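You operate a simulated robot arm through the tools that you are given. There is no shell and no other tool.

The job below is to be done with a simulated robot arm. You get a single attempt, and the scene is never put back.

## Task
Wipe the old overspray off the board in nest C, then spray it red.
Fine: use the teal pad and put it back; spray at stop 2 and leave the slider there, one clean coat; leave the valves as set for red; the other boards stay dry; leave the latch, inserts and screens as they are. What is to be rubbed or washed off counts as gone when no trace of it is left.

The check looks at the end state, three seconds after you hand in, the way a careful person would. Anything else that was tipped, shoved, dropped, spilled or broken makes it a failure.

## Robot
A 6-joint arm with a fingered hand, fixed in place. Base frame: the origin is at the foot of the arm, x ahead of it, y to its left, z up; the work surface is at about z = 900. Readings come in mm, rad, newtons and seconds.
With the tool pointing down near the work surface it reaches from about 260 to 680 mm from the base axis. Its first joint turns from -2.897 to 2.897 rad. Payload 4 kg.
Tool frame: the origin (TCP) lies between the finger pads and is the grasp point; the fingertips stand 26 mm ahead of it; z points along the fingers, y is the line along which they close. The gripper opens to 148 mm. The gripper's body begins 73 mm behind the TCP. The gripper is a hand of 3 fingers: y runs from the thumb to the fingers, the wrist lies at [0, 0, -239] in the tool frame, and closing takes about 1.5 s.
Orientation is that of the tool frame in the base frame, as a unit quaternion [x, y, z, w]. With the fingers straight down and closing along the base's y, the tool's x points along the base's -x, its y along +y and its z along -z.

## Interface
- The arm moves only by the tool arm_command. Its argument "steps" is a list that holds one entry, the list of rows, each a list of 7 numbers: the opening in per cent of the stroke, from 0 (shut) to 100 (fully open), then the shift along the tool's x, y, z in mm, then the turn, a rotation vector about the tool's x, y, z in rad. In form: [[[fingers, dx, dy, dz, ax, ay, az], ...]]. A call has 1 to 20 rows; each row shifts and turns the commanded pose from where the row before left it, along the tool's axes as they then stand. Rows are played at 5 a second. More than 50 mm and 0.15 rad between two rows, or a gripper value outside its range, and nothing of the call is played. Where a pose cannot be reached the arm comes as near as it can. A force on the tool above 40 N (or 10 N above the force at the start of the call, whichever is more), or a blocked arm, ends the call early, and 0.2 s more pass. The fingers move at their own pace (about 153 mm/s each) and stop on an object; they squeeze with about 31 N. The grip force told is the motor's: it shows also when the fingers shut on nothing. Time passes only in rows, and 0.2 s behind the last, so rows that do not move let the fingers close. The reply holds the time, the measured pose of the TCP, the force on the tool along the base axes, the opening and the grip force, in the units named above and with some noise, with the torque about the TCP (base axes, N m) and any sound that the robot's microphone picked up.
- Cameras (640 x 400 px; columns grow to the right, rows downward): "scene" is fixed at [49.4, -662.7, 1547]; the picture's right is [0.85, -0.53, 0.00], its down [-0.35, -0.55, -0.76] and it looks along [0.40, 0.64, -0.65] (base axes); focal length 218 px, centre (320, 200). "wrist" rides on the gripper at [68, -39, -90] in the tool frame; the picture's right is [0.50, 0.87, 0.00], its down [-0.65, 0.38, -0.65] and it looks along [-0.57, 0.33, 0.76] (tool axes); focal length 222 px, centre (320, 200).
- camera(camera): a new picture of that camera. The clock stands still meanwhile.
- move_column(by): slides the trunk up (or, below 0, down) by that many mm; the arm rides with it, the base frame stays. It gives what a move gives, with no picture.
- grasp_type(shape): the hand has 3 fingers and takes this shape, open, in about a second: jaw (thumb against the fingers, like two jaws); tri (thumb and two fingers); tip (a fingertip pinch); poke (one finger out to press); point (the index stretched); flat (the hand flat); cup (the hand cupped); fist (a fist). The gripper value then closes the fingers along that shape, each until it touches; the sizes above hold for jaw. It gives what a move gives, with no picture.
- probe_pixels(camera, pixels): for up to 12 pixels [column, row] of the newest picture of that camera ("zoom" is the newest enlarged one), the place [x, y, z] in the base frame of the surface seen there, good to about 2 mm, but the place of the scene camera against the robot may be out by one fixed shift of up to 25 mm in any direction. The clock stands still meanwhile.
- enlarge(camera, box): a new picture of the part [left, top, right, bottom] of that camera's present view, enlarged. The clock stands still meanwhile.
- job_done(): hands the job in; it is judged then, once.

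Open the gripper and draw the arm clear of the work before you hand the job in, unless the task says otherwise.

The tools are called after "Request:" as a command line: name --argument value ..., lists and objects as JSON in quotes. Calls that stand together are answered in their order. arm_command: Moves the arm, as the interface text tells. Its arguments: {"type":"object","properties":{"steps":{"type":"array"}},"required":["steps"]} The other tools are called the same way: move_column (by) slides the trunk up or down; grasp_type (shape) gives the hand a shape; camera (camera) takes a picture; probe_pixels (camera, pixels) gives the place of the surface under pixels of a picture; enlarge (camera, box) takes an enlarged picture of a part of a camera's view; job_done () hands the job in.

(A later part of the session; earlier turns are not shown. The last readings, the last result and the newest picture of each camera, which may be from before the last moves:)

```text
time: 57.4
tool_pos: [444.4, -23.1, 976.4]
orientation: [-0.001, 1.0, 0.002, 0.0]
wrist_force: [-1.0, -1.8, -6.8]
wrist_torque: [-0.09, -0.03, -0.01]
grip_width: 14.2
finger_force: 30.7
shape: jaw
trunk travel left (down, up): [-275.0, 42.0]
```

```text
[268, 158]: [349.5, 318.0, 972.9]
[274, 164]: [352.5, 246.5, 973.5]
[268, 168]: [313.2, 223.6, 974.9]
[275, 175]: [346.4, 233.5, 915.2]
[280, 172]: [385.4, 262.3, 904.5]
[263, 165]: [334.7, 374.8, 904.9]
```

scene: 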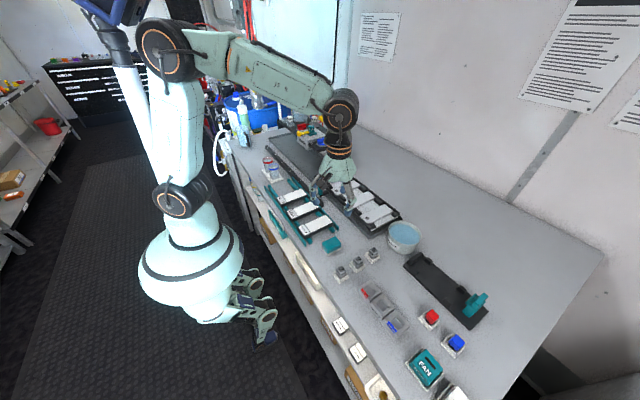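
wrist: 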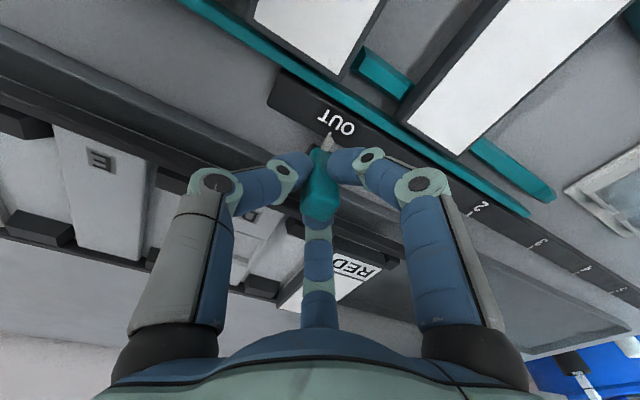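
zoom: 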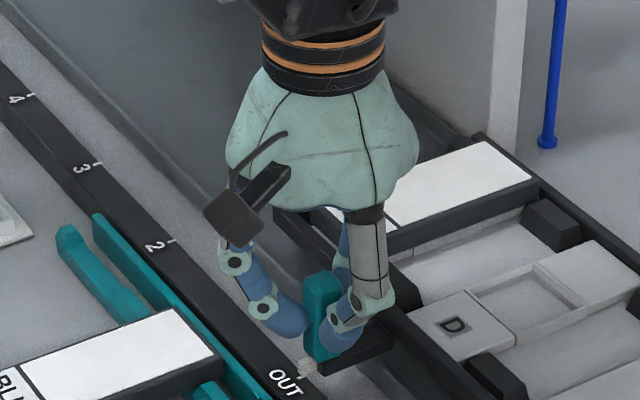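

The cups (x 310–370, y > 215) are clear of the hand's path. I'll pull the handle +y by 70 mm first and check forces.

Request:
arm_command --steps '[[[0, 0, 5, 0, 0, 0, 0], [0, 0, 8, 0, 0, 0, 0], [0, 0, 10, 0, 0, 0, 0], [0, 0, 10, 0, 0, 0, 0], [0, 0, 10, 0, 0, 0, 0], [0, 0, 10, 0, 0, 0, 0], [0, 0, 10, 0, 0, 0, 0], [0, 0, 7, 0, 0, 0, 0], [0, 0, 0, 0, 0, 0, 0]]]'

Request:
camera --camera "wrist"

Request:
enlarge --camera "scene" --box '[280, 110, 390, 210]'

```text
time: 59.4
tool_pos: [444.1, 46.3, 976.8]
orientation: [-0.001, 1.0, 0.003, 0.0]
wrist_force: [0.8, -1.1, -1.2]
wrist_torque: [-0.04, -0.03, 0.0]
grip_width: 14.0
finger_force: 31.2
shape: jaw
trunk travel left (down, up): [-275.0, 42.0]
```

```text
taken
```

wrist: 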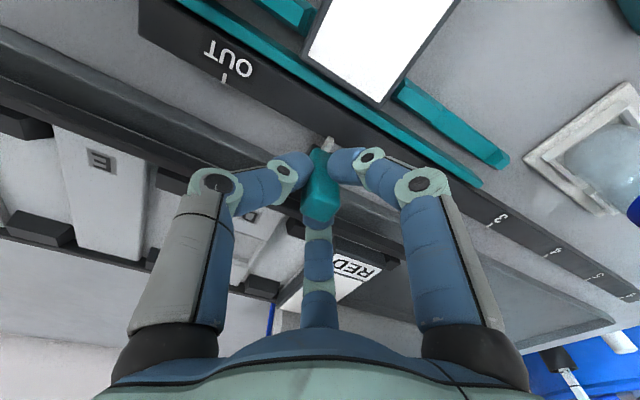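

```text
4.00 times, centred on (335, 160) of scene
```

zoom: 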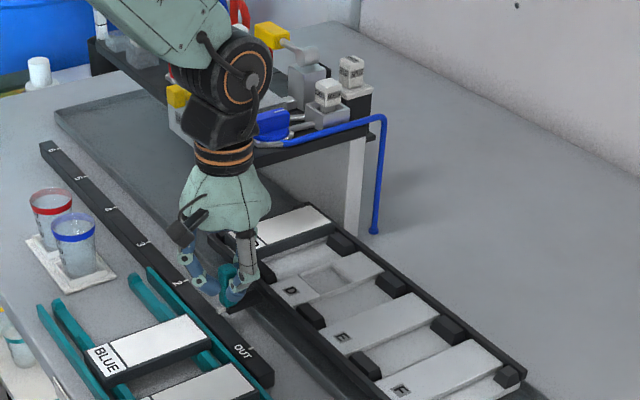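

The carriage follows smoothly (1 N). The OUT tick is now exposed at (225, 75); I'll probe it, then pull another 65 mm.

Request:
enlarge --camera "wrist" --box '[190, 30, 350, 160]'

Request:
probe_pixels --camera "zoom" --pixels '[[135, 142], [137, 135], [555, 350], [535, 375], [560, 340]]'

Request:
arm_command --steps '[[[0, 0, 8, 0, 0, 0, 0], [0, 0, 10, 0, 0, 0, 0], [0, 0, 10, 0, 0, 0, 0], [0, 0, 10, 0, 0, 0, 0], [0, 0, 10, 0, 0, 0, 0], [0, 0, 10, 0, 0, 0, 0], [0, 0, 7, 0, 0, 0, 0], [0, 0, 0, 0, 0, 0, 0]]]'

Request:
camera --camera "wrist"

```text
3.08 times, centred on (270, 95) of wrist
```

zoom: 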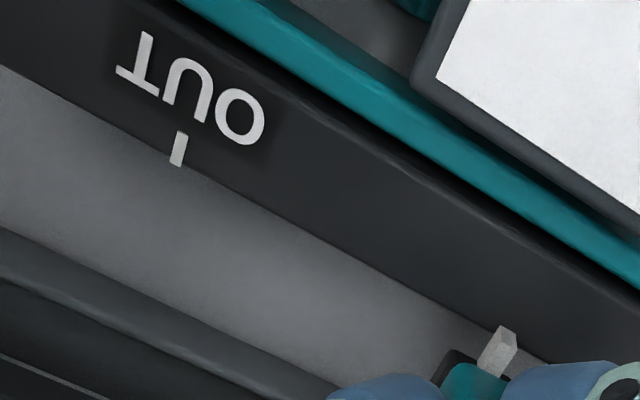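

```text
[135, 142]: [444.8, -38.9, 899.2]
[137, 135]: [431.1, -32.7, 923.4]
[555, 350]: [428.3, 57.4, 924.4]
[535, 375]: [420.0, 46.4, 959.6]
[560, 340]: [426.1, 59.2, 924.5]
```

```text
time: 61.2
tool_pos: [444.4, 110.7, 976.7]
orientation: [-0.001, 1.0, 0.003, 0.0]
wrist_force: [-1.9, -1.2, 3.4]
wrist_torque: [-0.01, 0.04, 0.0]
grip_width: 14.1
finger_force: 30.9
shape: jaw
trunk travel left (down, up): [-275.0, 42.0]
```

```text
taken
```

wrist: 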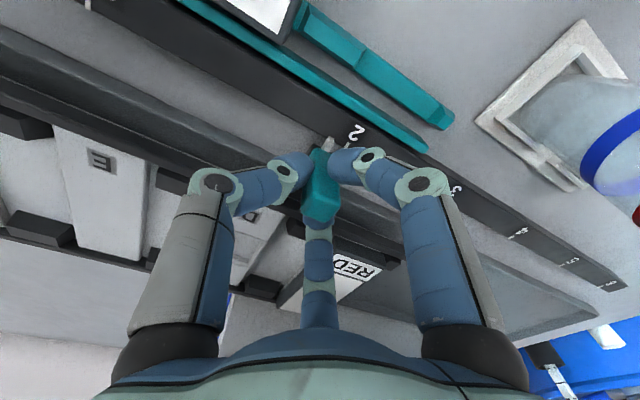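

Pointer is approaching "2" at (345, 145). I'll zoom to see the pointer against the tick and probe both.

Request:
enlarge --camera "wrist" --box '[305, 110, 385, 170]'

Request:
probe_pixels --camera "zoom" --pixels '[[170, 245], [180, 230], [330, 230], [350, 240], [340, 215], [400, 150]]'

```text
6.67 times, centred on (345, 140) of wrist
```

zoom: 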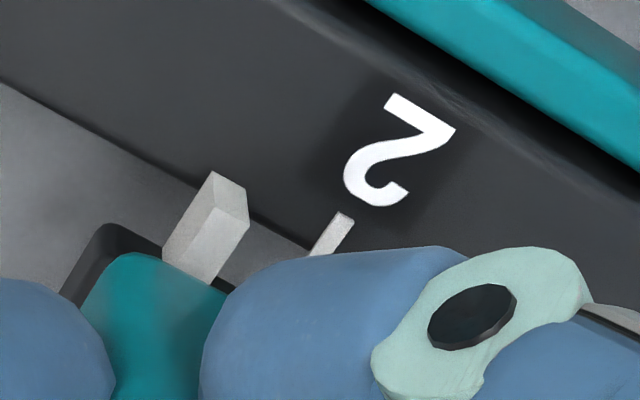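

```text
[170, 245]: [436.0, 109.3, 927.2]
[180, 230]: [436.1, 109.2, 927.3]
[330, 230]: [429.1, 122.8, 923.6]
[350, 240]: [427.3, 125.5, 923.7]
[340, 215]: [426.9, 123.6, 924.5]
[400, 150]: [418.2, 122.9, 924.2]
```

The tick lies at y≈123.3 and the pointer at ≈110.5. I'll move another 13 mm.

Request:
arm_command --steps '[[[0, 0, 5, 0, 0, 0, 0], [0, 0, 5, 0, 0, 0, 0], [0, 0, 3, 0, 0, 0, 0], [0, 0, 0, 0, 0, 0, 0]]]'

Request:
camera --camera "wrist"

Request:
enlarge --camera "wrist" --box '[305, 110, 385, 170]'

Request:
enlarge --camera "scene" --box '[290, 150, 350, 200]'

```text
time: 62.2
tool_pos: [443.2, 123.9, 977.0]
orientation: [-0.001, 1.0, 0.002, 0.002]
wrist_force: [-1.1, -1.1, -1.0]
wrist_torque: [-0.01, 0.0, 0.01]
grip_width: 13.8
finger_force: 31.1
shape: jaw
trunk travel left (down, up): [-275.0, 42.0]
```

```text
taken
```

wrist: 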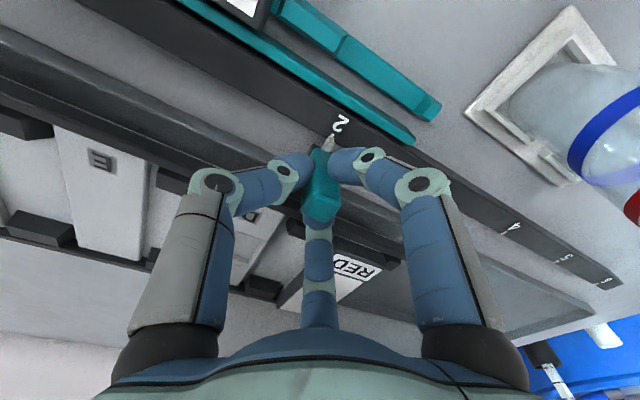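

```text
6.67 times, centred on (345, 140) of wrist
```

zoom: 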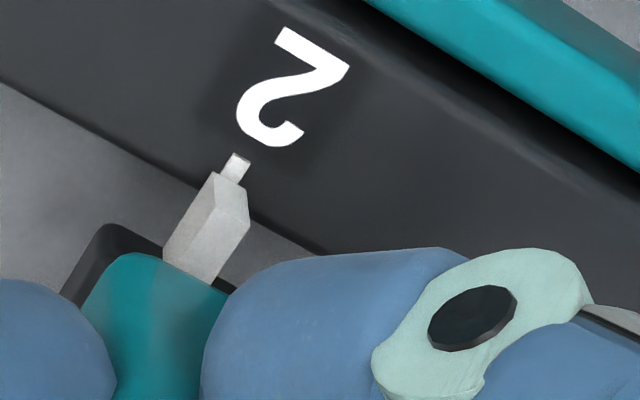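

```text
8.00 times, centred on (320, 175) of scene
```

zoom: 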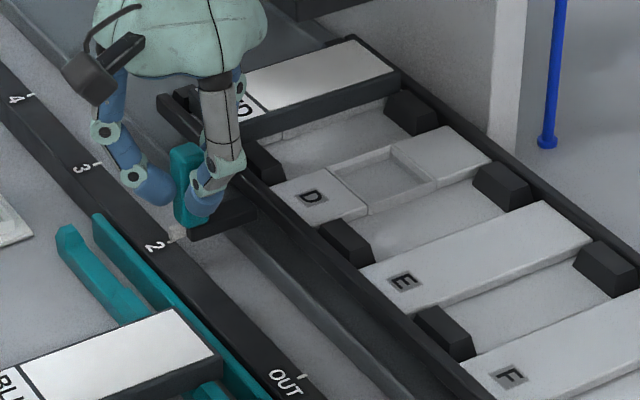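

The pointer now lines up with the "2" tick. I'll release the handle and rise straight up.

Request:
arm_command --steps '[[[15, 0, 0, 0, 0, 0, 0], [35, 0, 0, 0, 0, 0, 0], [45, 0, 0, 0, 0, 0, 0], [45, 0, 0, 0, 0, 0, 0], [45, 0, 0, -15, 0, 0, 0], [45, 0, 0, -30, 0, 0, 0], [45, 0, 0, -40, 0, 0, 0], [45, 0, -20, -40, 0, 0, 0], [45, 0, -20, -40, 0, 0, 0], [45, 0, -20, -40, 0, 0, 0], [45, 0, 0, 0, 0, 0, 0]]]'

Request:
camera --camera "wrist"

Request:
enlarge --camera "scene" --box '[280, 110, 390, 210]'

```text
time: 64.6
tool_pos: [445.8, 61.9, 1183.2]
orientation: [0.0, 1.0, 0.002, 0.0]
wrist_force: [0.1, -0.4, 0.5]
wrist_torque: [-0.02, 0.04, 0.0]
grip_width: 66.0
finger_force: 0.1
shape: jaw
trunk travel left (down, up): [-275.0, 42.0]
```

```text
taken
```

wrist: 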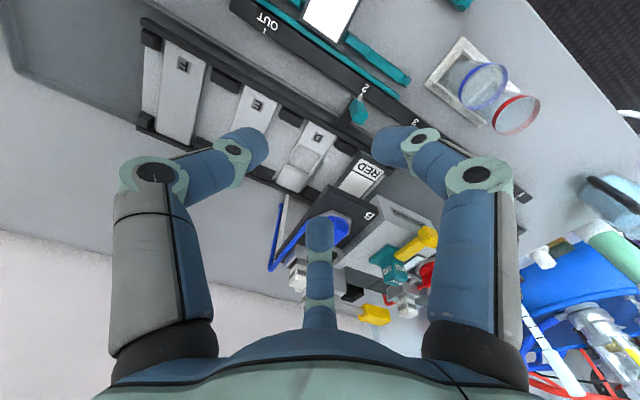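

```text
4.00 times, centred on (335, 160) of scene
```

zoom: 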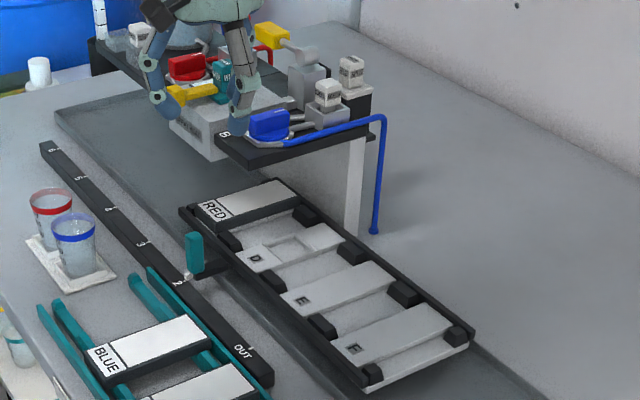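

The slider rests at 2. Now the red valve: I'll rise and move to where the wrist camera looks at it closely.

Request:
arm_command --steps '[[[45, 0, 0, -40, 0, 0, 0], [45, 0, 0, -30, 0, 0, 0], [45, -4, 35, 0, 0, 0, 0], [45, -4, 35, 0, 0, 0, 0], [45, -4, 35, 0, 0, 0, 0], [45, -4, 35, 0, 0, 0, 0], [45, -4, 35, 0, 0, 0, 0], [45, 0, 0, 0, 0, 0, 0]]]'

Request:
camera --camera "wrist"

```text
time: 66.4
tool_pos: [465.5, 238.0, 1253.3]
orientation: [-0.001, 1.0, 0.003, 0.001]
wrist_force: [0.3, 0.4, 0.3]
wrist_torque: [-0.02, 0.01, 0.04]
grip_width: 66.5
finger_force: 0.1
shape: jaw
trunk travel left (down, up): [-275.0, 42.0]
```

```text
taken
```

wrist: 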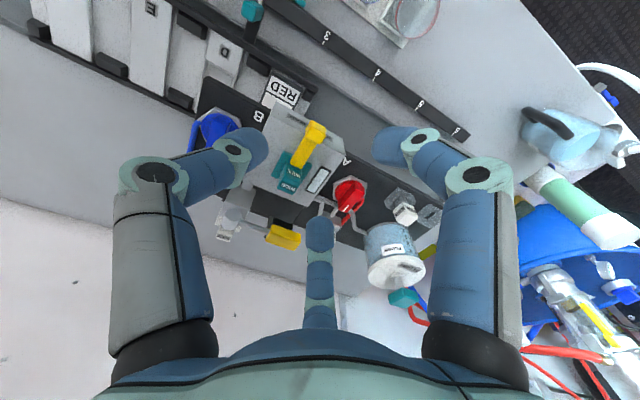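

The red knob shows at (350, 193). I'll enlarge and probe the surroundings: knob ends, head top, screen, tank and window.

Request:
enlarge --camera "wrist" --box '[290, 140, 410, 230]'

Request:
probe_pixels --camera "zoom" --pixels '[[320, 180], [335, 215], [280, 260], [350, 150], [300, 170], [370, 190], [240, 230], [200, 80], [60, 60], [500, 280], [340, 320], [250, 100]]'

```text
4.44 times, centred on (350, 185) of wrist
```

zoom: 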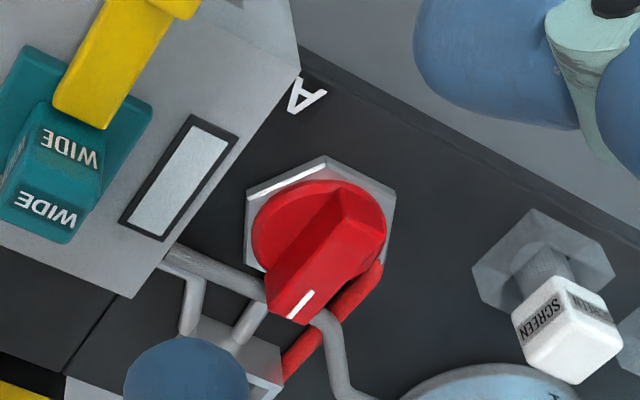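

```text
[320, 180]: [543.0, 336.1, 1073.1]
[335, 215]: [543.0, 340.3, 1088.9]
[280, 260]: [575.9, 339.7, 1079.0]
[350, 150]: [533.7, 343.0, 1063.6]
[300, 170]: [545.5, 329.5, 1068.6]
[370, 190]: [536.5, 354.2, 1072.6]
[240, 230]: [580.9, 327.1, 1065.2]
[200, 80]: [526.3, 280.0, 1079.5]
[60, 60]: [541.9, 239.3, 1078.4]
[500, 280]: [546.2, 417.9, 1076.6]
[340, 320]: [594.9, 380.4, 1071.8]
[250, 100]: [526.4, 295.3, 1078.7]
```

Head top is z≈1079, platform 1063.5, knob bar top ≈1096 with its centre at y≈343. I'll zoom tighter to get the knob's pivot centre.

Request:
enlarge --camera "wrist" --box '[328, 170, 372, 216]'

Request:
probe_pixels --camera "zoom" --pixels '[[260, 75], [130, 135], [400, 140], [130, 260], [395, 250], [300, 90], [200, 120], [330, 130], [170, 320], [235, 350], [335, 160], [360, 220]]'

```text
8.70 times, centred on (350, 193) of wrist
```

zoom: 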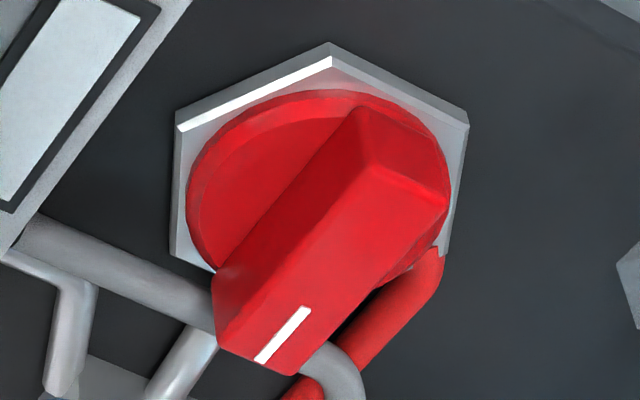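

```text
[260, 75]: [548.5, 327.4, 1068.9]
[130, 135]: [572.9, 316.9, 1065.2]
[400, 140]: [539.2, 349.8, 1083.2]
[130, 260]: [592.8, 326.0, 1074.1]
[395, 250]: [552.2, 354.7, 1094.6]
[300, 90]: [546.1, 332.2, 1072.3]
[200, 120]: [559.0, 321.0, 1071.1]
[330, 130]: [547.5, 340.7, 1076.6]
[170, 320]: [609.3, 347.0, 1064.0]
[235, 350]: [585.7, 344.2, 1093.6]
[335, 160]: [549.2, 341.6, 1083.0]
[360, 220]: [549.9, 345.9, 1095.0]
```

The knob's pivot is about (563, 347.5), bar along x (539–588), 15–16 mm wide, top z 1095. I'll check the screen cap and other neighbours via the scene camera (offset about +5, −12, +6) and the zoom.

Request:
camera --camera "scene"

Request:
enlarge --camera "scene" --box '[280, 100, 360, 150]'

Request:
probe_pixels --camera "zoom" --pixels '[[310, 110], [310, 145], [300, 150], [345, 155], [390, 60], [355, 50], [60, 90], [240, 100], [200, 150], [160, 200], [250, 200], [240, 190]]'

```text
taken
```

scene: 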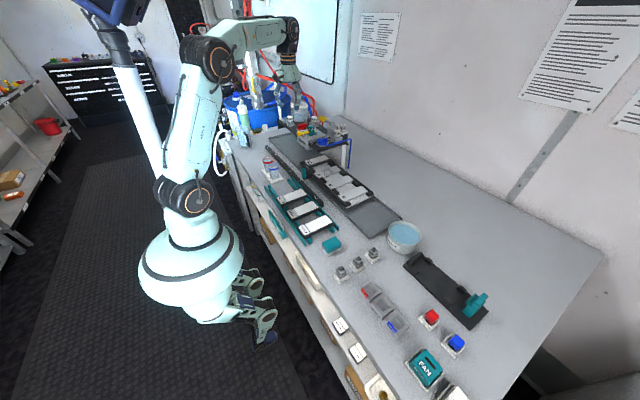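

```text
8.00 times, centred on (320, 125) of scene
```

zoom: 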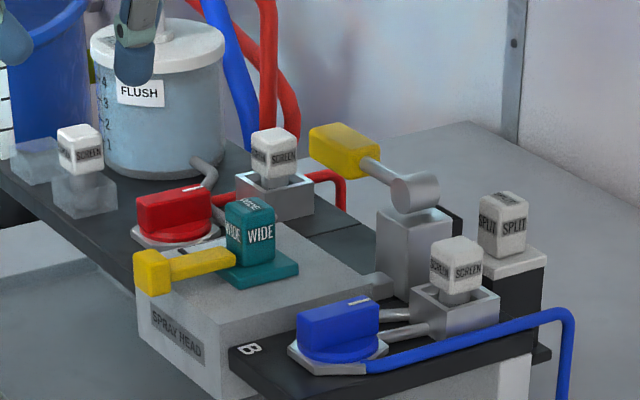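

```text
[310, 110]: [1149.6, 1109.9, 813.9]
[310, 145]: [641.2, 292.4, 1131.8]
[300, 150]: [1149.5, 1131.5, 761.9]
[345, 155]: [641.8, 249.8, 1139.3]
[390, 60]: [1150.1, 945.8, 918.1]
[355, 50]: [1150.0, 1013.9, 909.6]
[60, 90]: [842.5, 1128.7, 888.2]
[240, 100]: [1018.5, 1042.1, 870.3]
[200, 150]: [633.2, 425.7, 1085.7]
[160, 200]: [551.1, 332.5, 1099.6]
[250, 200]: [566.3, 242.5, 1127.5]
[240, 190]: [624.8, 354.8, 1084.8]
```

I'll probe the SCREEN A cap and its box, and the flush tank's near side.

Request:
probe_pixels --camera "zoom" --pixels '[[275, 135], [262, 155], [288, 155], [240, 180], [270, 205], [305, 190], [160, 165], [190, 168], [145, 160], [82, 145], [210, 172], [310, 182]]'

Request:
enlarge --camera "scene" --box '[290, 108, 330, 133]'

```text
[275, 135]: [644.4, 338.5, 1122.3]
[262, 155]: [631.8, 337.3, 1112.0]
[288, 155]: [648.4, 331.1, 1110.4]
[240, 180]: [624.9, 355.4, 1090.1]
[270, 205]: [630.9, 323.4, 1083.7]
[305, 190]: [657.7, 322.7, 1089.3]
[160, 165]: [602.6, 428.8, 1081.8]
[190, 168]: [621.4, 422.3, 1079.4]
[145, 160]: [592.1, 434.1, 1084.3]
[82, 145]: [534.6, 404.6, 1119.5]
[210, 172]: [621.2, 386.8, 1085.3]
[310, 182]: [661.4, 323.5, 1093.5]
```

```text
16.00 times, centred on (310, 120) of scene
```

zoom: 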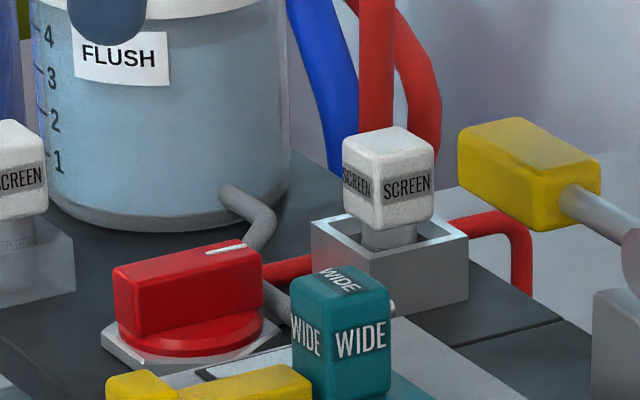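

Screen A's cap stands at about (638, 347) top 1116, the tank near (645, 465); a grip with thumb on −y clears them. I'll move above the red knob's pivot (563, 347.5).

Request:
arm_command --steps '[[[35, -24.4, 27.4, 0, 0, 0, 0], [35, -24.4, 27.4, 0, 0, 0, 0], [35, -24.4, 27.4, 0, 0, 0, 0], [35, -24.3, 27.3, 0, 0, 0, 0], [35, 0, 0, 25, 0, 0, 0], [35, 0, 0, 25, 0, 0, 0], [35, 0, 0, 0, 0, 0, 0]]]'

Request:
camera --camera "wrist"

Request:
enlarge --camera "scene" --box '[270, 80, 370, 150]'

```text
time: 68.0
tool_pos: [523.3, 320.7, 1185.2]
orientation: [-0.001, 1.0, 0.002, 0.001]
wrist_force: [-0.2, 0.3, 0.0]
wrist_torque: [0.0, -0.02, 0.0]
grip_width: 52.2
finger_force: 0.0
shape: jaw
out of reach, approached as far as the arm can: row 3, 4
trunk travel left (down, up): [-275.0, 42.0]
```

```text
taken
```

wrist: 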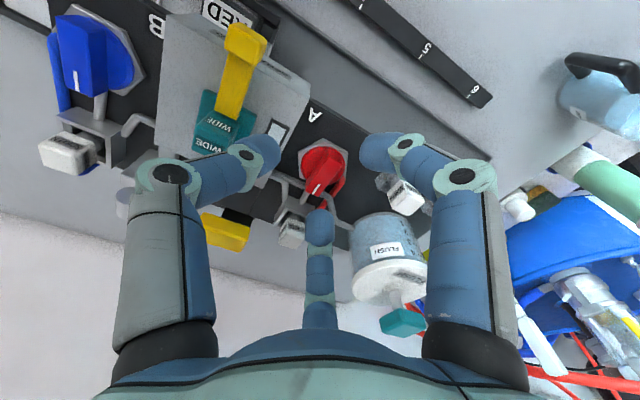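

```text
5.71 times, centred on (320, 115) of scene
```

zoom: 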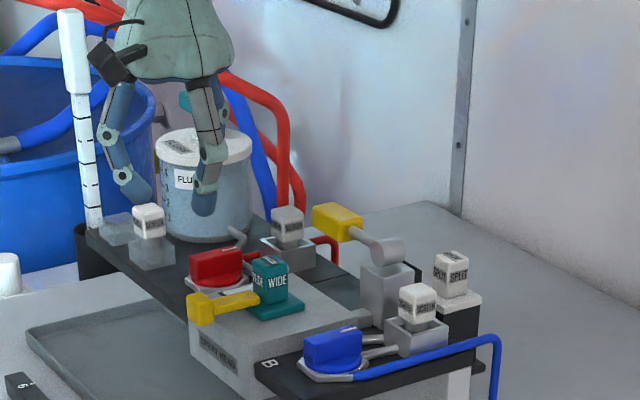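

The height limited the reach; now at (523, 321, 1185). From this lower height I'll try the remaining shift to the knob.

Request:
arm_command --steps '[[[35, -10, 6.8, 5, 0, 0, 0], [35, -10, 6.8, 5, 0, 0, 0], [35, -10, 6.8, 5, 0, 0, 0], [35, -10, 6.8, 5, 0, 0, 0], [35, 0, 0, 0, 0, 0, 0]]]'

```text
time: 69.2
tool_pos: [551.8, 341.8, 1164.3]
orientation: [-0.001, 1.0, 0.002, 0.0]
wrist_force: [-0.1, 0.1, 0.7]
wrist_torque: [0.01, 0.04, 0.01]
grip_width: 52.5
finger_force: 0.0
shape: jaw
out of reach, approached as far as the arm can: row 3, 4
trunk travel left (down, up): [-275.0, 42.0]
```

Reach ends near radius 649 at this height. I'll raise the trunk 40 mm so the arm reaches farther at the same tool height, then come down.

Request:
move_column --by 40

```text
time: 70.0
tool_pos: [548.9, 342.4, 1204.4]
orientation: [-0.001, 1.0, 0.002, 0.001]
wrist_force: [-0.9, 0.1, -0.4]
wrist_torque: [0.01, -0.03, -0.02]
grip_width: 52.0
finger_force: 0.1
shape: jaw
trunk travel left (down, up): [-315.0, 2.0]
```

Now I'll descend with the shift toward (563, 347.5), stopping with the fingertips just above the bar's top.

Request:
arm_command --steps '[[[35, 0, 0, 25, 0, 0, 0], [35, 0, 0, 25, 0, 0, 0], [35, -6, 2.5, 15, 0, 0, 0], [35, -6, 2.5, 10, 0, 0, 0], [35, 0, 0, 0, 0, 0, 0]]]'

Request:
camera --camera "wrist"

Request:
enlarge --camera "scene" --box '[280, 90, 350, 140]'

```text
time: 71.2
tool_pos: [563.4, 347.4, 1130.3]
orientation: [-0.001, 1.0, 0.003, 0.001]
wrist_force: [0.5, 1.2, 0.2]
wrist_torque: [0.0, -0.02, -0.01]
grip_width: 51.9
finger_force: 0.1
shape: jaw
trunk travel left (down, up): [-315.0, 2.0]
```

```text
taken
```

wrist: 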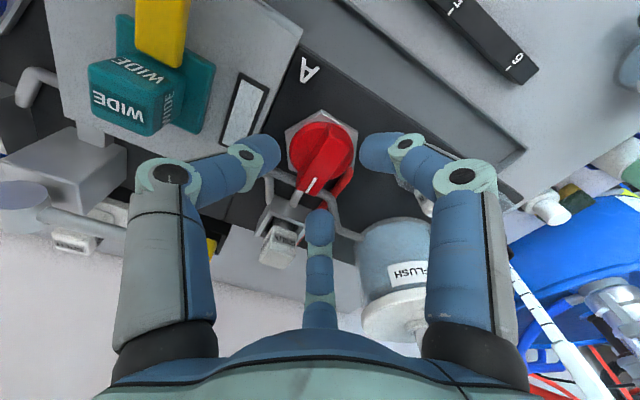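

```text
8.00 times, centred on (315, 115) of scene
```

zoom: 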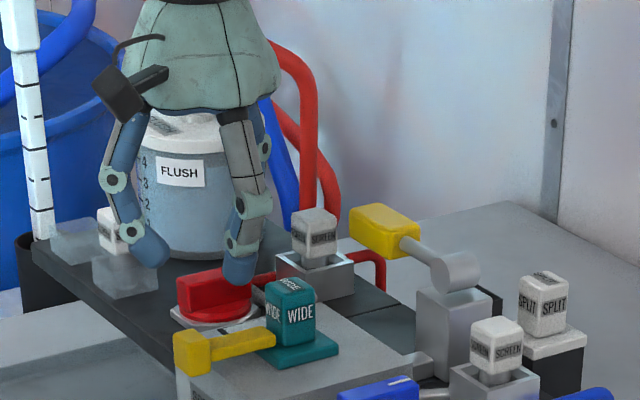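

The hand is over the knob. I'll probe the bar again at this close range to confirm the pivot before lowering.

Request:
enlarge --camera "wrist" --box '[270, 95, 370, 225]'

Request:
probe_pixels --camera "zoom" --pixels '[[350, 130], [375, 180], [330, 230], [290, 270], [320, 290], [260, 250], [360, 240], [340, 150], [400, 150], [300, 230]]'

```text
3.08 times, centred on (320, 160) of wrist
```

zoom: 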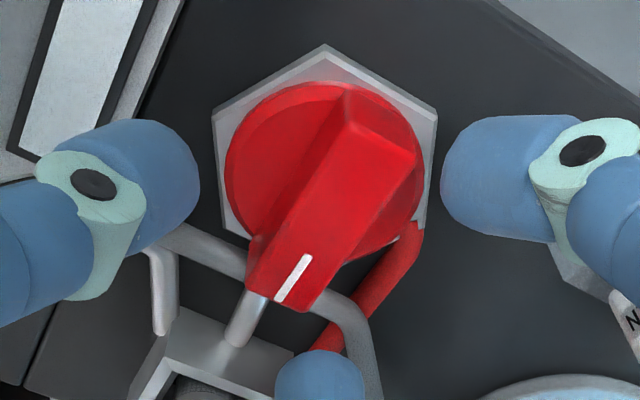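

```text
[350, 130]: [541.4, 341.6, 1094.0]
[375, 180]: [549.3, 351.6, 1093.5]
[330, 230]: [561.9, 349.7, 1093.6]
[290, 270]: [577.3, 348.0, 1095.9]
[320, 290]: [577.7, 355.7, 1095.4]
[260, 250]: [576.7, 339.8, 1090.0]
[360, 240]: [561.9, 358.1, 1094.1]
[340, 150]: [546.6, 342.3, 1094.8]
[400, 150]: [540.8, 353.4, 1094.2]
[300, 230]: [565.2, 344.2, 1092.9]
```

The bar spans x≈537–586, y≈340–357, so its centre is about (561, 348.5). I'll lower to TCP z≈1107 and close on it.

Request:
arm_command --steps '[[[35, 2, 1, 10, 0, 0, 0], [35, 0, 0, 8, 0, 0, 0], [35, 0, 0, 5, 0, 0, 0], [35, 0, 0, 0, 0, 0, 0]]]'

Request:
arm_command --steps '[[[25, 0, 0, 0, 0, 0, 0], [15, 0, 0, 0, 0, 0, 0], [5, 0, 0, 0, 0, 0, 0], [0, 0, 0, 0, 0, 0, 0], [0, 0, 0, 0, 0, 0, 0], [0, 0, 0, 0, 0, 0, 0]]]'

Request:
camera --camera "wrist"

```text
time: 72.2
tool_pos: [560.6, 349.4, 1107.5]
orientation: [-0.001, 1.0, 0.003, 0.001]
wrist_force: [-0.2, -0.7, -0.3]
wrist_torque: [0.02, -0.03, -0.01]
grip_width: 52.3
finger_force: 0.0
shape: jaw
trunk travel left (down, up): [-315.0, 2.0]
```

```text
time: 73.7
tool_pos: [559.6, 350.3, 1106.6]
orientation: [-0.001, 1.0, 0.002, 0.0]
wrist_force: [-4.9, 8.4, -6.5]
wrist_torque: [0.03, 0.06, -0.03]
grip_width: 12.8
finger_force: 31.2
shape: jaw
trunk travel left (down, up): [-315.0, 2.0]
```

```text
taken
```

wrist: 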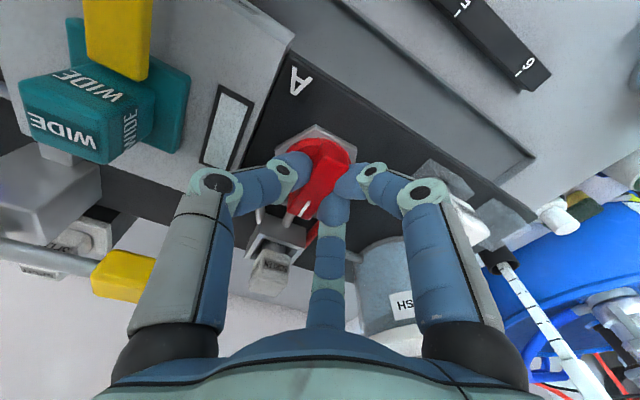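

Gripped the red bar (31 N). I'll try a small turn of +0.12 rad about the tool axis (clockwise seen from above) and read the torque.

Request:
arm_command --steps '[[[0, 0, 0, 0, 0, 0, 0.06], [0, 0, 0, 0, 0, 0, 0.06], [0, 0, 0, 0, 0, 0, 0]]]'

Request:
camera --camera "wrist"

```text
time: 74.5
tool_pos: [561.4, 351.1, 1106.4]
orientation: [0.059, 0.998, 0.002, 0.0]
wrist_force: [-3.5, 9.7, -8.2]
wrist_torque: [-0.02, 0.09, 0.08]
grip_width: 12.5
finger_force: 31.1
shape: jaw
trunk travel left (down, up): [-315.0, 2.0]
```

```text
taken
```

wrist: 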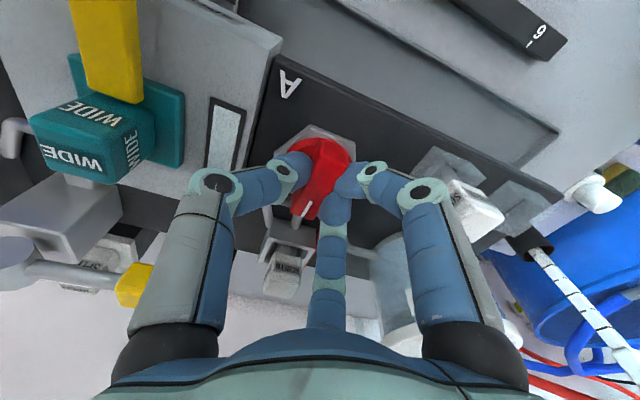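

Torque is only 0.08 N·m and the bar seems to go along. I'll turn a further 0.3 rad in the same direction and compare the bar with its hexagon.

Request:
arm_command --steps '[[[0, 0, 0, 0, 0, 0, 0.1], [0, 0, 0, 0, 0, 0, 0.1], [0, 0, 0, 0, 0, 0, 0.1], [0, 0, 0, 0, 0, 0, 0]]]'

Request:
enlarge --camera "wrist" --box '[180, 70, 400, 240]'

Request:
enlarge --camera "scene" --box '[290, 105, 340, 145]'

```text
time: 75.5
tool_pos: [560.1, 351.1, 1106.0]
orientation: [0.207, 0.978, 0.001, 0.0]
wrist_force: [-0.2, 13.6, -2.7]
wrist_torque: [0.15, 0.02, 0.09]
grip_width: 12.7
finger_force: 30.8
shape: jaw
trunk travel left (down, up): [-315.0, 2.0]
```

```text
2.35 times, centred on (290, 155) of wrist
```

zoom: 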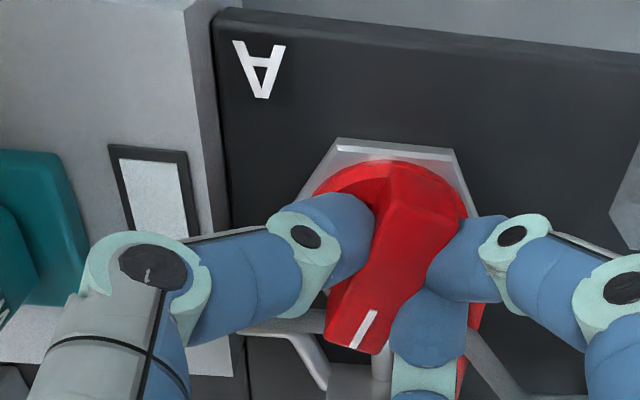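

```text
10.00 times, centred on (315, 125) of scene
```

zoom: 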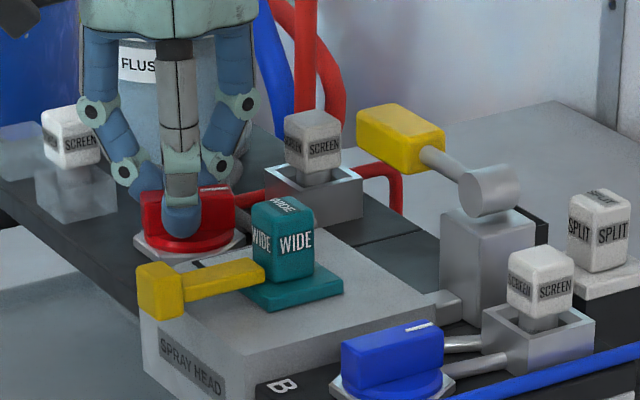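

The bar turns with the hand, its index swinging from +x toward −y (the head). I'll relieve the 13 N side load a bit and go on turning in small steps, watching torque.

Request:
arm_command --steps '[[[0, 0.6, 1.4, 0, 0, 0, 0.1], [0, 0, 0, 0, 0, 0, 0.1], [0, 0, 0, 0, 0, 0, 0.1], [0, 0, 0, 0, 0, 0, 0.1], [0, 0, 0, 0, 0, 0, 0]]]'

Request:
enlarge --camera "wrist" --box '[180, 70, 400, 240]'

Request:
enlarge --camera "scene" --box '[290, 105, 340, 145]'

```text
time: 76.7
tool_pos: [561.5, 353.0, 1105.1]
orientation: [0.399, 0.917, 0.002, 0.0]
wrist_force: [4.5, 15.6, 1.0]
wrist_torque: [0.17, 0.04, 0.09]
grip_width: 12.6
finger_force: 31.1
shape: jaw
trunk travel left (down, up): [-315.0, 2.0]
```

```text
2.35 times, centred on (290, 155) of wrist
```

zoom: 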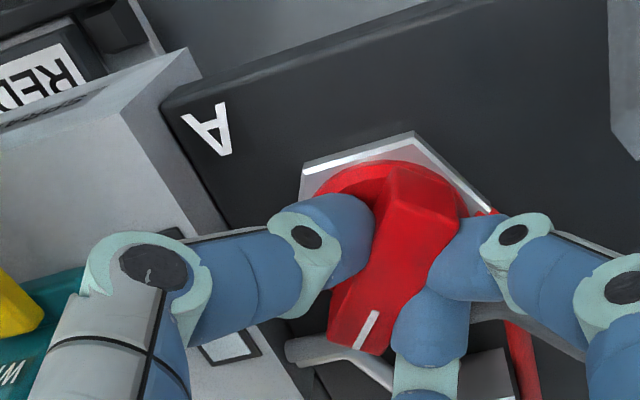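

```text
10.00 times, centred on (315, 125) of scene
```

zoom: 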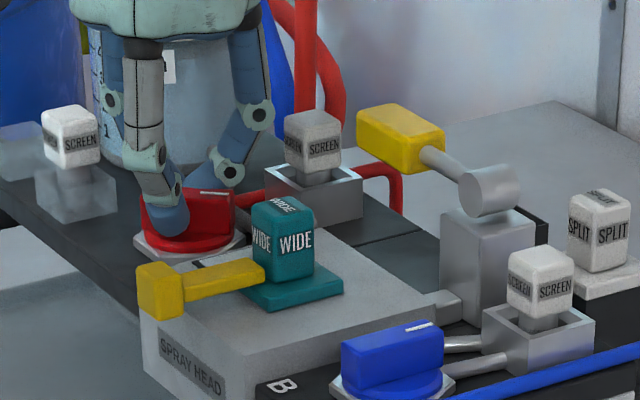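

The bar turns true with the hand (about 47° now), torque still 0.09 N·m. I'll relieve the +y side load by 3 mm and turn on toward 90°.

Request:
arm_command --steps '[[[0, 1.5, 2.8, 0, 0, 0, 0], [0, 0, 0, 0, 0, 0, 0.1], [0, 0, 0, 0, 0, 0, 0.1], [0, 0, 0, 0, 0, 0, 0.1], [0, 0, 0, 0, 0, 0, 0]]]'

Request:
enlarge --camera "wrist" --box '[180, 70, 400, 240]'

```text
time: 77.8
tool_pos: [563.4, 353.8, 1105.7]
orientation: [0.531, 0.848, 0.002, -0.001]
wrist_force: [5.5, 8.2, -0.5]
wrist_torque: [0.07, -0.01, 0.05]
grip_width: 12.7
finger_force: 31.2
shape: jaw
trunk travel left (down, up): [-315.0, 2.0]
```

```text
2.35 times, centred on (290, 155) of wrist
```

zoom: 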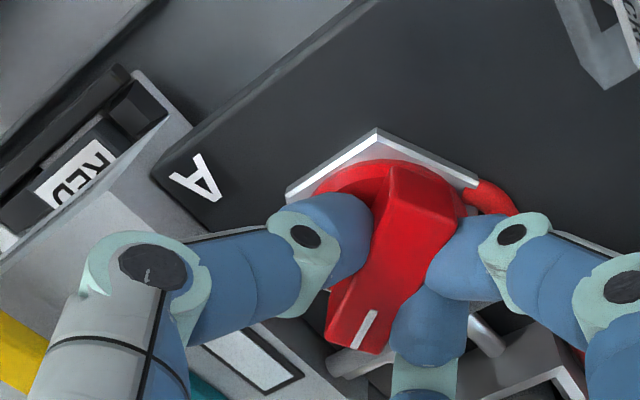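

About 64° turned, loads light, window still pale. I'll continue to about 90° and watch for a stop.

Request:
arm_command --steps '[[[0, 0, 0, 0, 0, 0, 0.1], [0, 0, 0, 0, 0, 0, 0.1], [0, 0, 0, 0, 0, 0, 0.1], [0, 0, 0, 0, 0, 0, 0]]]'

Request:
arm_command --steps '[[[0, 0, 0, 0, 0, 0, 0.08], [0, 0, 0, 0, 0, 0, 0.07], [0, 0, 0, 0, 0, 0, 0]]]'

Request:
enlarge --camera "wrist" --box '[180, 70, 400, 240]'

Request:
enlarge --camera "scene" --box '[290, 105, 340, 145]'

```text
time: 78.8
tool_pos: [562.1, 353.9, 1105.4]
orientation: [0.651, 0.759, 0.001, -0.002]
wrist_force: [12.6, 5.4, 1.2]
wrist_torque: [0.14, -0.11, 0.09]
grip_width: 12.5
finger_force: 31.4
shape: jaw
trunk travel left (down, up): [-315.0, 2.0]
```

```text
time: 79.7
tool_pos: [563.0, 353.0, 1106.4]
orientation: [0.707, 0.707, 0.001, -0.001]
wrist_force: [14.3, 8.1, 2.3]
wrist_torque: [0.14, -0.13, 0.06]
grip_width: 12.4
finger_force: 31.3
shape: jaw
trunk travel left (down, up): [-315.0, 2.0]
```

```text
2.35 times, centred on (290, 155) of wrist
```

zoom: 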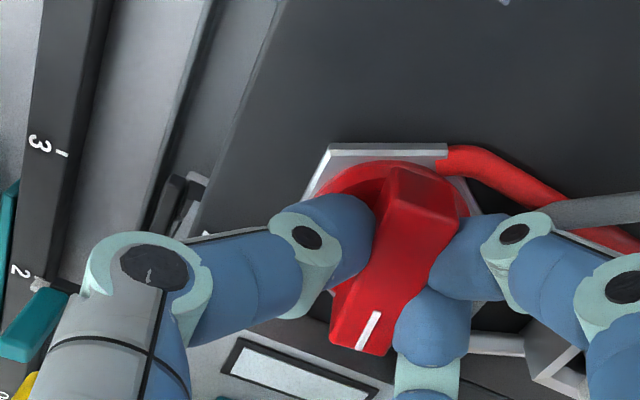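

```text
10.00 times, centred on (315, 125) of scene
```

zoom: 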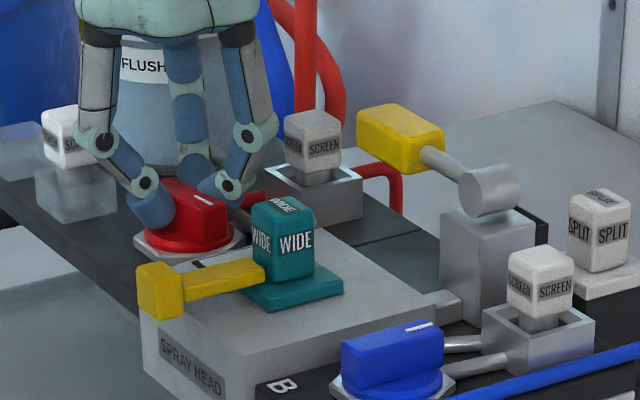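

At 90° the index points to −y, straight at the head; no stop felt yet. I'll test a little beyond to see whether a stop is there.

Request:
arm_command --steps '[[[0, 0, 0, 0, 0, 0, 0.06], [0, 0, 0, 0, 0, 0, 0.06], [0, 0, 0, 0, 0, 0, 0]]]'

Request:
enlarge --camera "wrist" --box '[180, 70, 400, 240]'

```text
time: 80.5
tool_pos: [564.2, 353.7, 1105.7]
orientation: [0.748, 0.664, 0.002, -0.001]
wrist_force: [15.1, 7.2, 6.5]
wrist_torque: [0.18, -0.19, 0.09]
grip_width: 12.3
finger_force: 31.5
shape: jaw
trunk travel left (down, up): [-315.0, 2.0]
```

```text
2.35 times, centred on (290, 155) of wrist
```

zoom: 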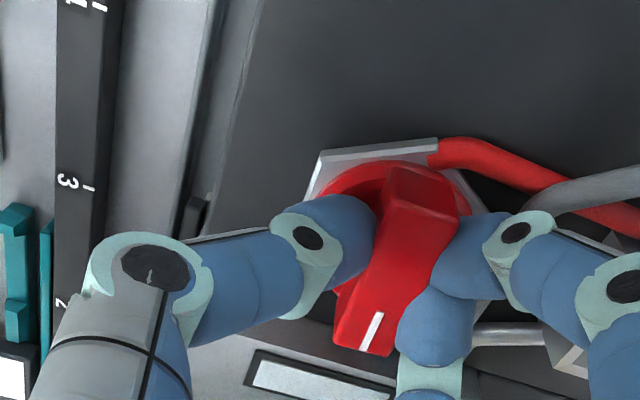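

No stop just past 90°, so I'll turn back to 90°, in line with the head, then open the fingers and look.

Request:
arm_command --steps '[[[0, 0, 0, 0, 0, 0, -0.06], [0, 0, 0, 0, 0, 0, -0.06], [0, 0, 0, 0, 0, 0, 0], [15, 0, 0, 0, 0, 0, 0], [30, 0, 0, 0, 0, 0, 0], [35, 0, 0, 0, 0, 0, 0], [35, 0, 0, 0, 0, 0, 0]]]'

Request:
camera --camera "wrist"

```text
time: 82.0
tool_pos: [561.3, 352.4, 1105.2]
orientation: [0.706, 0.708, 0.0, -0.001]
wrist_force: [1.8, 0.9, 0.0]
wrist_torque: [0.07, -0.02, 0.05]
grip_width: 51.5
finger_force: 0.0
shape: jaw
trunk travel left (down, up): [-315.0, 2.0]
```

```text
taken
```

wrist: 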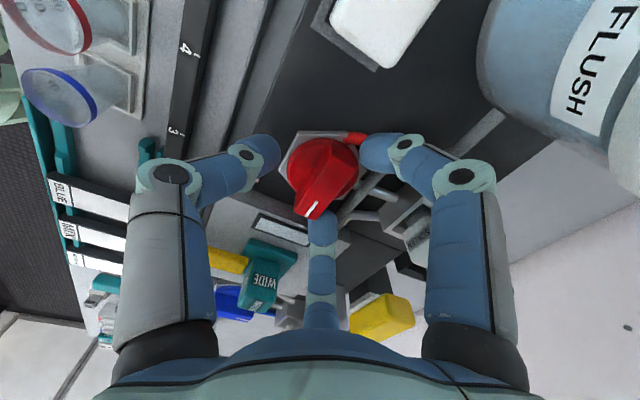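

Released. I'll rise 60 mm straight up and inspect the knob's angle and the window.

Request:
arm_command --steps '[[[35, 0, 0, -10, 0, 0, 0], [35, 0, 0, -25, 0, 0, 0], [35, 0, 0, -25, 0, 0, 0], [35, 0, 0, 0, 0, 0, 0]]]'

Request:
enlarge --camera "wrist" --box '[220, 60, 440, 260]'

Request:
enlarge --camera "scene" --box '[285, 100, 345, 150]'

```text
time: 83.0
tool_pos: [559.2, 352.9, 1166.4]
orientation: [0.706, 0.708, 0.002, -0.001]
wrist_force: [0.6, -0.6, 0.3]
wrist_torque: [0.03, -0.01, 0.0]
grip_width: 51.6
finger_force: 0.0
shape: jaw
trunk travel left (down, up): [-315.0, 2.0]
```

```text
2.00 times, centred on (330, 160) of wrist
```

zoom: 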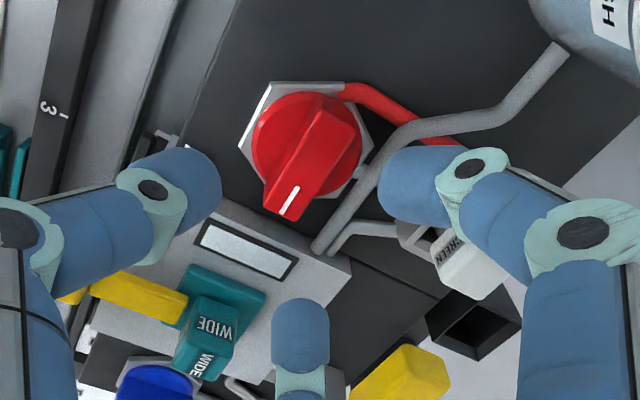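

```text
8.00 times, centred on (315, 125) of scene
```

zoom: 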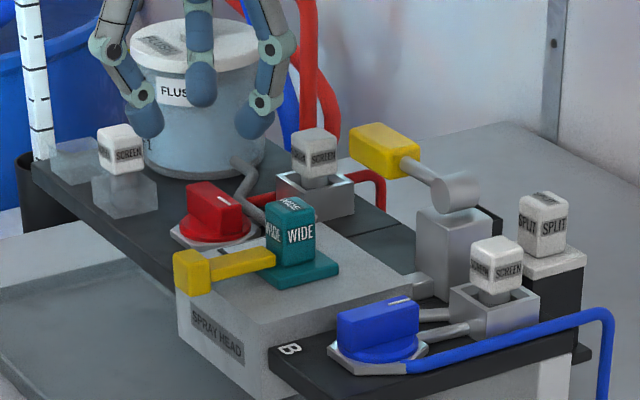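

The red bar now points from its supply side to the head, while blue stays crosswise. Next I'll zoom on the yellow trigger handle from this side to measure it.

Request:
camera --camera "wrist"

Request:
enlarge --camera "wrist" --box '[310, 220, 410, 310]'

Request:
probe_pixels --camera "zoom" --pixels '[[320, 120], [400, 90], [420, 150], [350, 190], [280, 170], [300, 220], [380, 190], [250, 200]]'

```text
taken
```

wrist: 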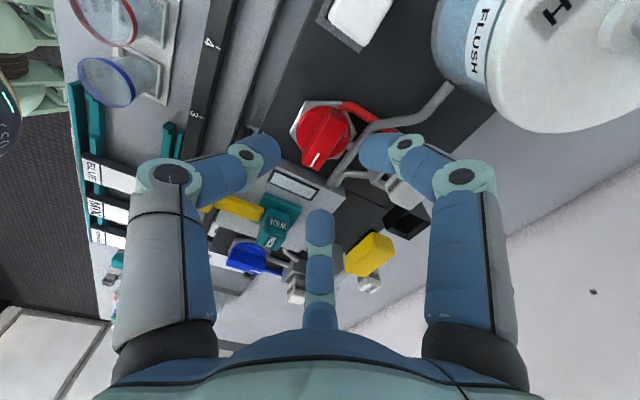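

```text
4.44 times, centred on (360, 265) of wrist
```

zoom: 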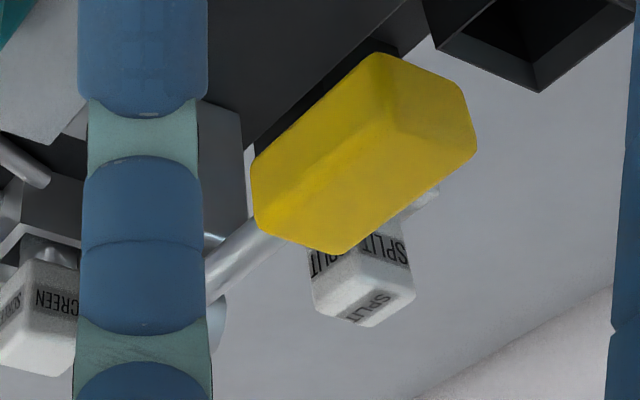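

```text
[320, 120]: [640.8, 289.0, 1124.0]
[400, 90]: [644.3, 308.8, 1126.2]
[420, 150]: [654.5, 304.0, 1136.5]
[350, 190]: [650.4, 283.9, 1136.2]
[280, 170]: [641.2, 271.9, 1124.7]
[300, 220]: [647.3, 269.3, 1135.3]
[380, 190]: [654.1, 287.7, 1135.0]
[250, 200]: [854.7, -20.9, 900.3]
```

The handle spans x 640–664, y 262–309, top z≈1136, hinged near y≈205. It lies past the straight-down reach, so I'll close the fingers, tilt the tool 25° outward (+x) and first only do the tilt.

Request:
arm_command --steps '[[[20, 0, 0, -10, 0, 0, 0], [0, 0, 0, -10, 0, 0, 0], [0, 0, 0, 0, -0.109, 0, 0], [0, 0, 0, 0, -0.109, 0, 0], [0, 0, 0, 0, -0.109, 0, 0], [0, 0, 0, 0, -0.109, 0, 0], [0, 0, 0, 0, 0, 0, 0]]]'

Request:
camera --camera "wrist"

Request:
enlarge --camera "scene" --box '[270, 70, 370, 150]'

```text
time: 84.7
tool_pos: [562.1, 352.3, 1185.6]
orientation: [0.69, 0.691, 0.156, 0.152]
wrist_force: [0.0, -0.6, 0.3]
wrist_torque: [-0.02, 0.0, -0.03]
grip_width: 0.1
finger_force: 31.2
shape: jaw
trunk travel left (down, up): [-315.0, 2.0]
```

```text
taken
```

wrist: 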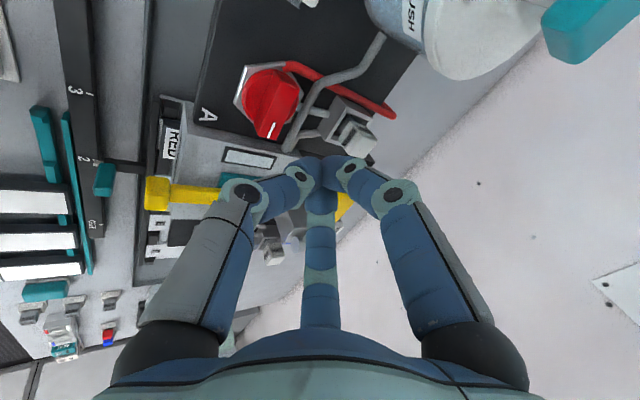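

```text
5.00 times, centred on (320, 110) of scene
```

zoom: 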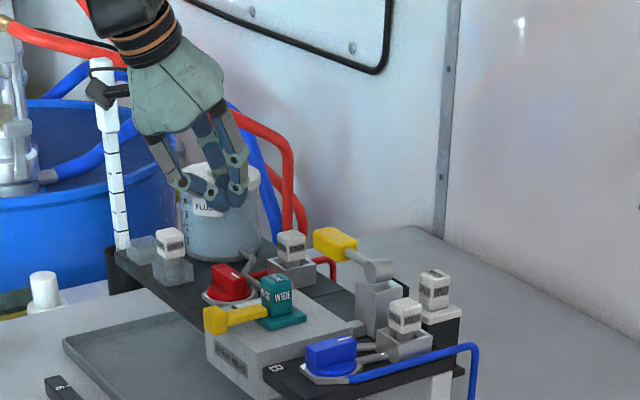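

The tilt is right (tool axis (0.42, 0, −0.91)). I'll now carry the closed fingertips over the yellow handle at the present height.

Request:
arm_command --steps '[[[0, -16, 17, 7.9, 0, 0, 0], [0, -16, 17, 7.9, 0, 0, 0], [0, -16, 17, 7.9, 0, 0, 0], [0, -16, 17, 7.9, 0, 0, 0], [0, 0, 0, 0, 0, 0, 0]]]'

Request:
camera --camera "wrist"

Request:
enlarge --camera "scene" --box '[280, 80, 360, 144]'

```text
time: 85.8
tool_pos: [638.1, 288.3, 1185.3]
orientation: [0.689, 0.691, 0.155, 0.152]
wrist_force: [0.3, 0.4, -0.8]
wrist_torque: [-0.02, 0.02, 0.0]
grip_width: 0.0
finger_force: 31.4
shape: jaw
trunk travel left (down, up): [-315.0, 2.0]
```

```text
taken
```

wrist: 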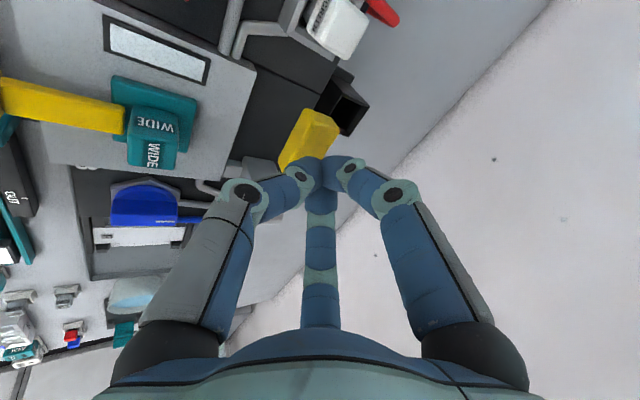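

```text
6.25 times, centred on (320, 112) of scene
```

zoom: 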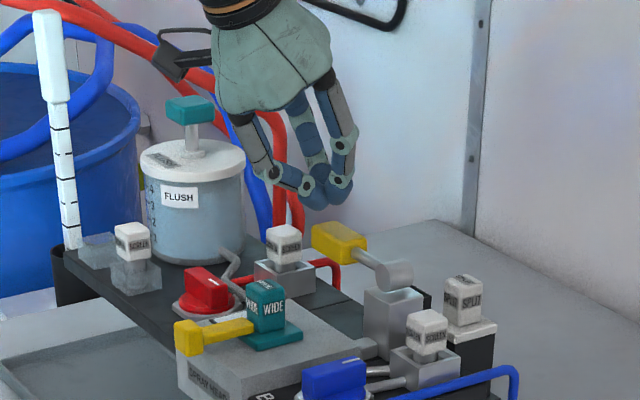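

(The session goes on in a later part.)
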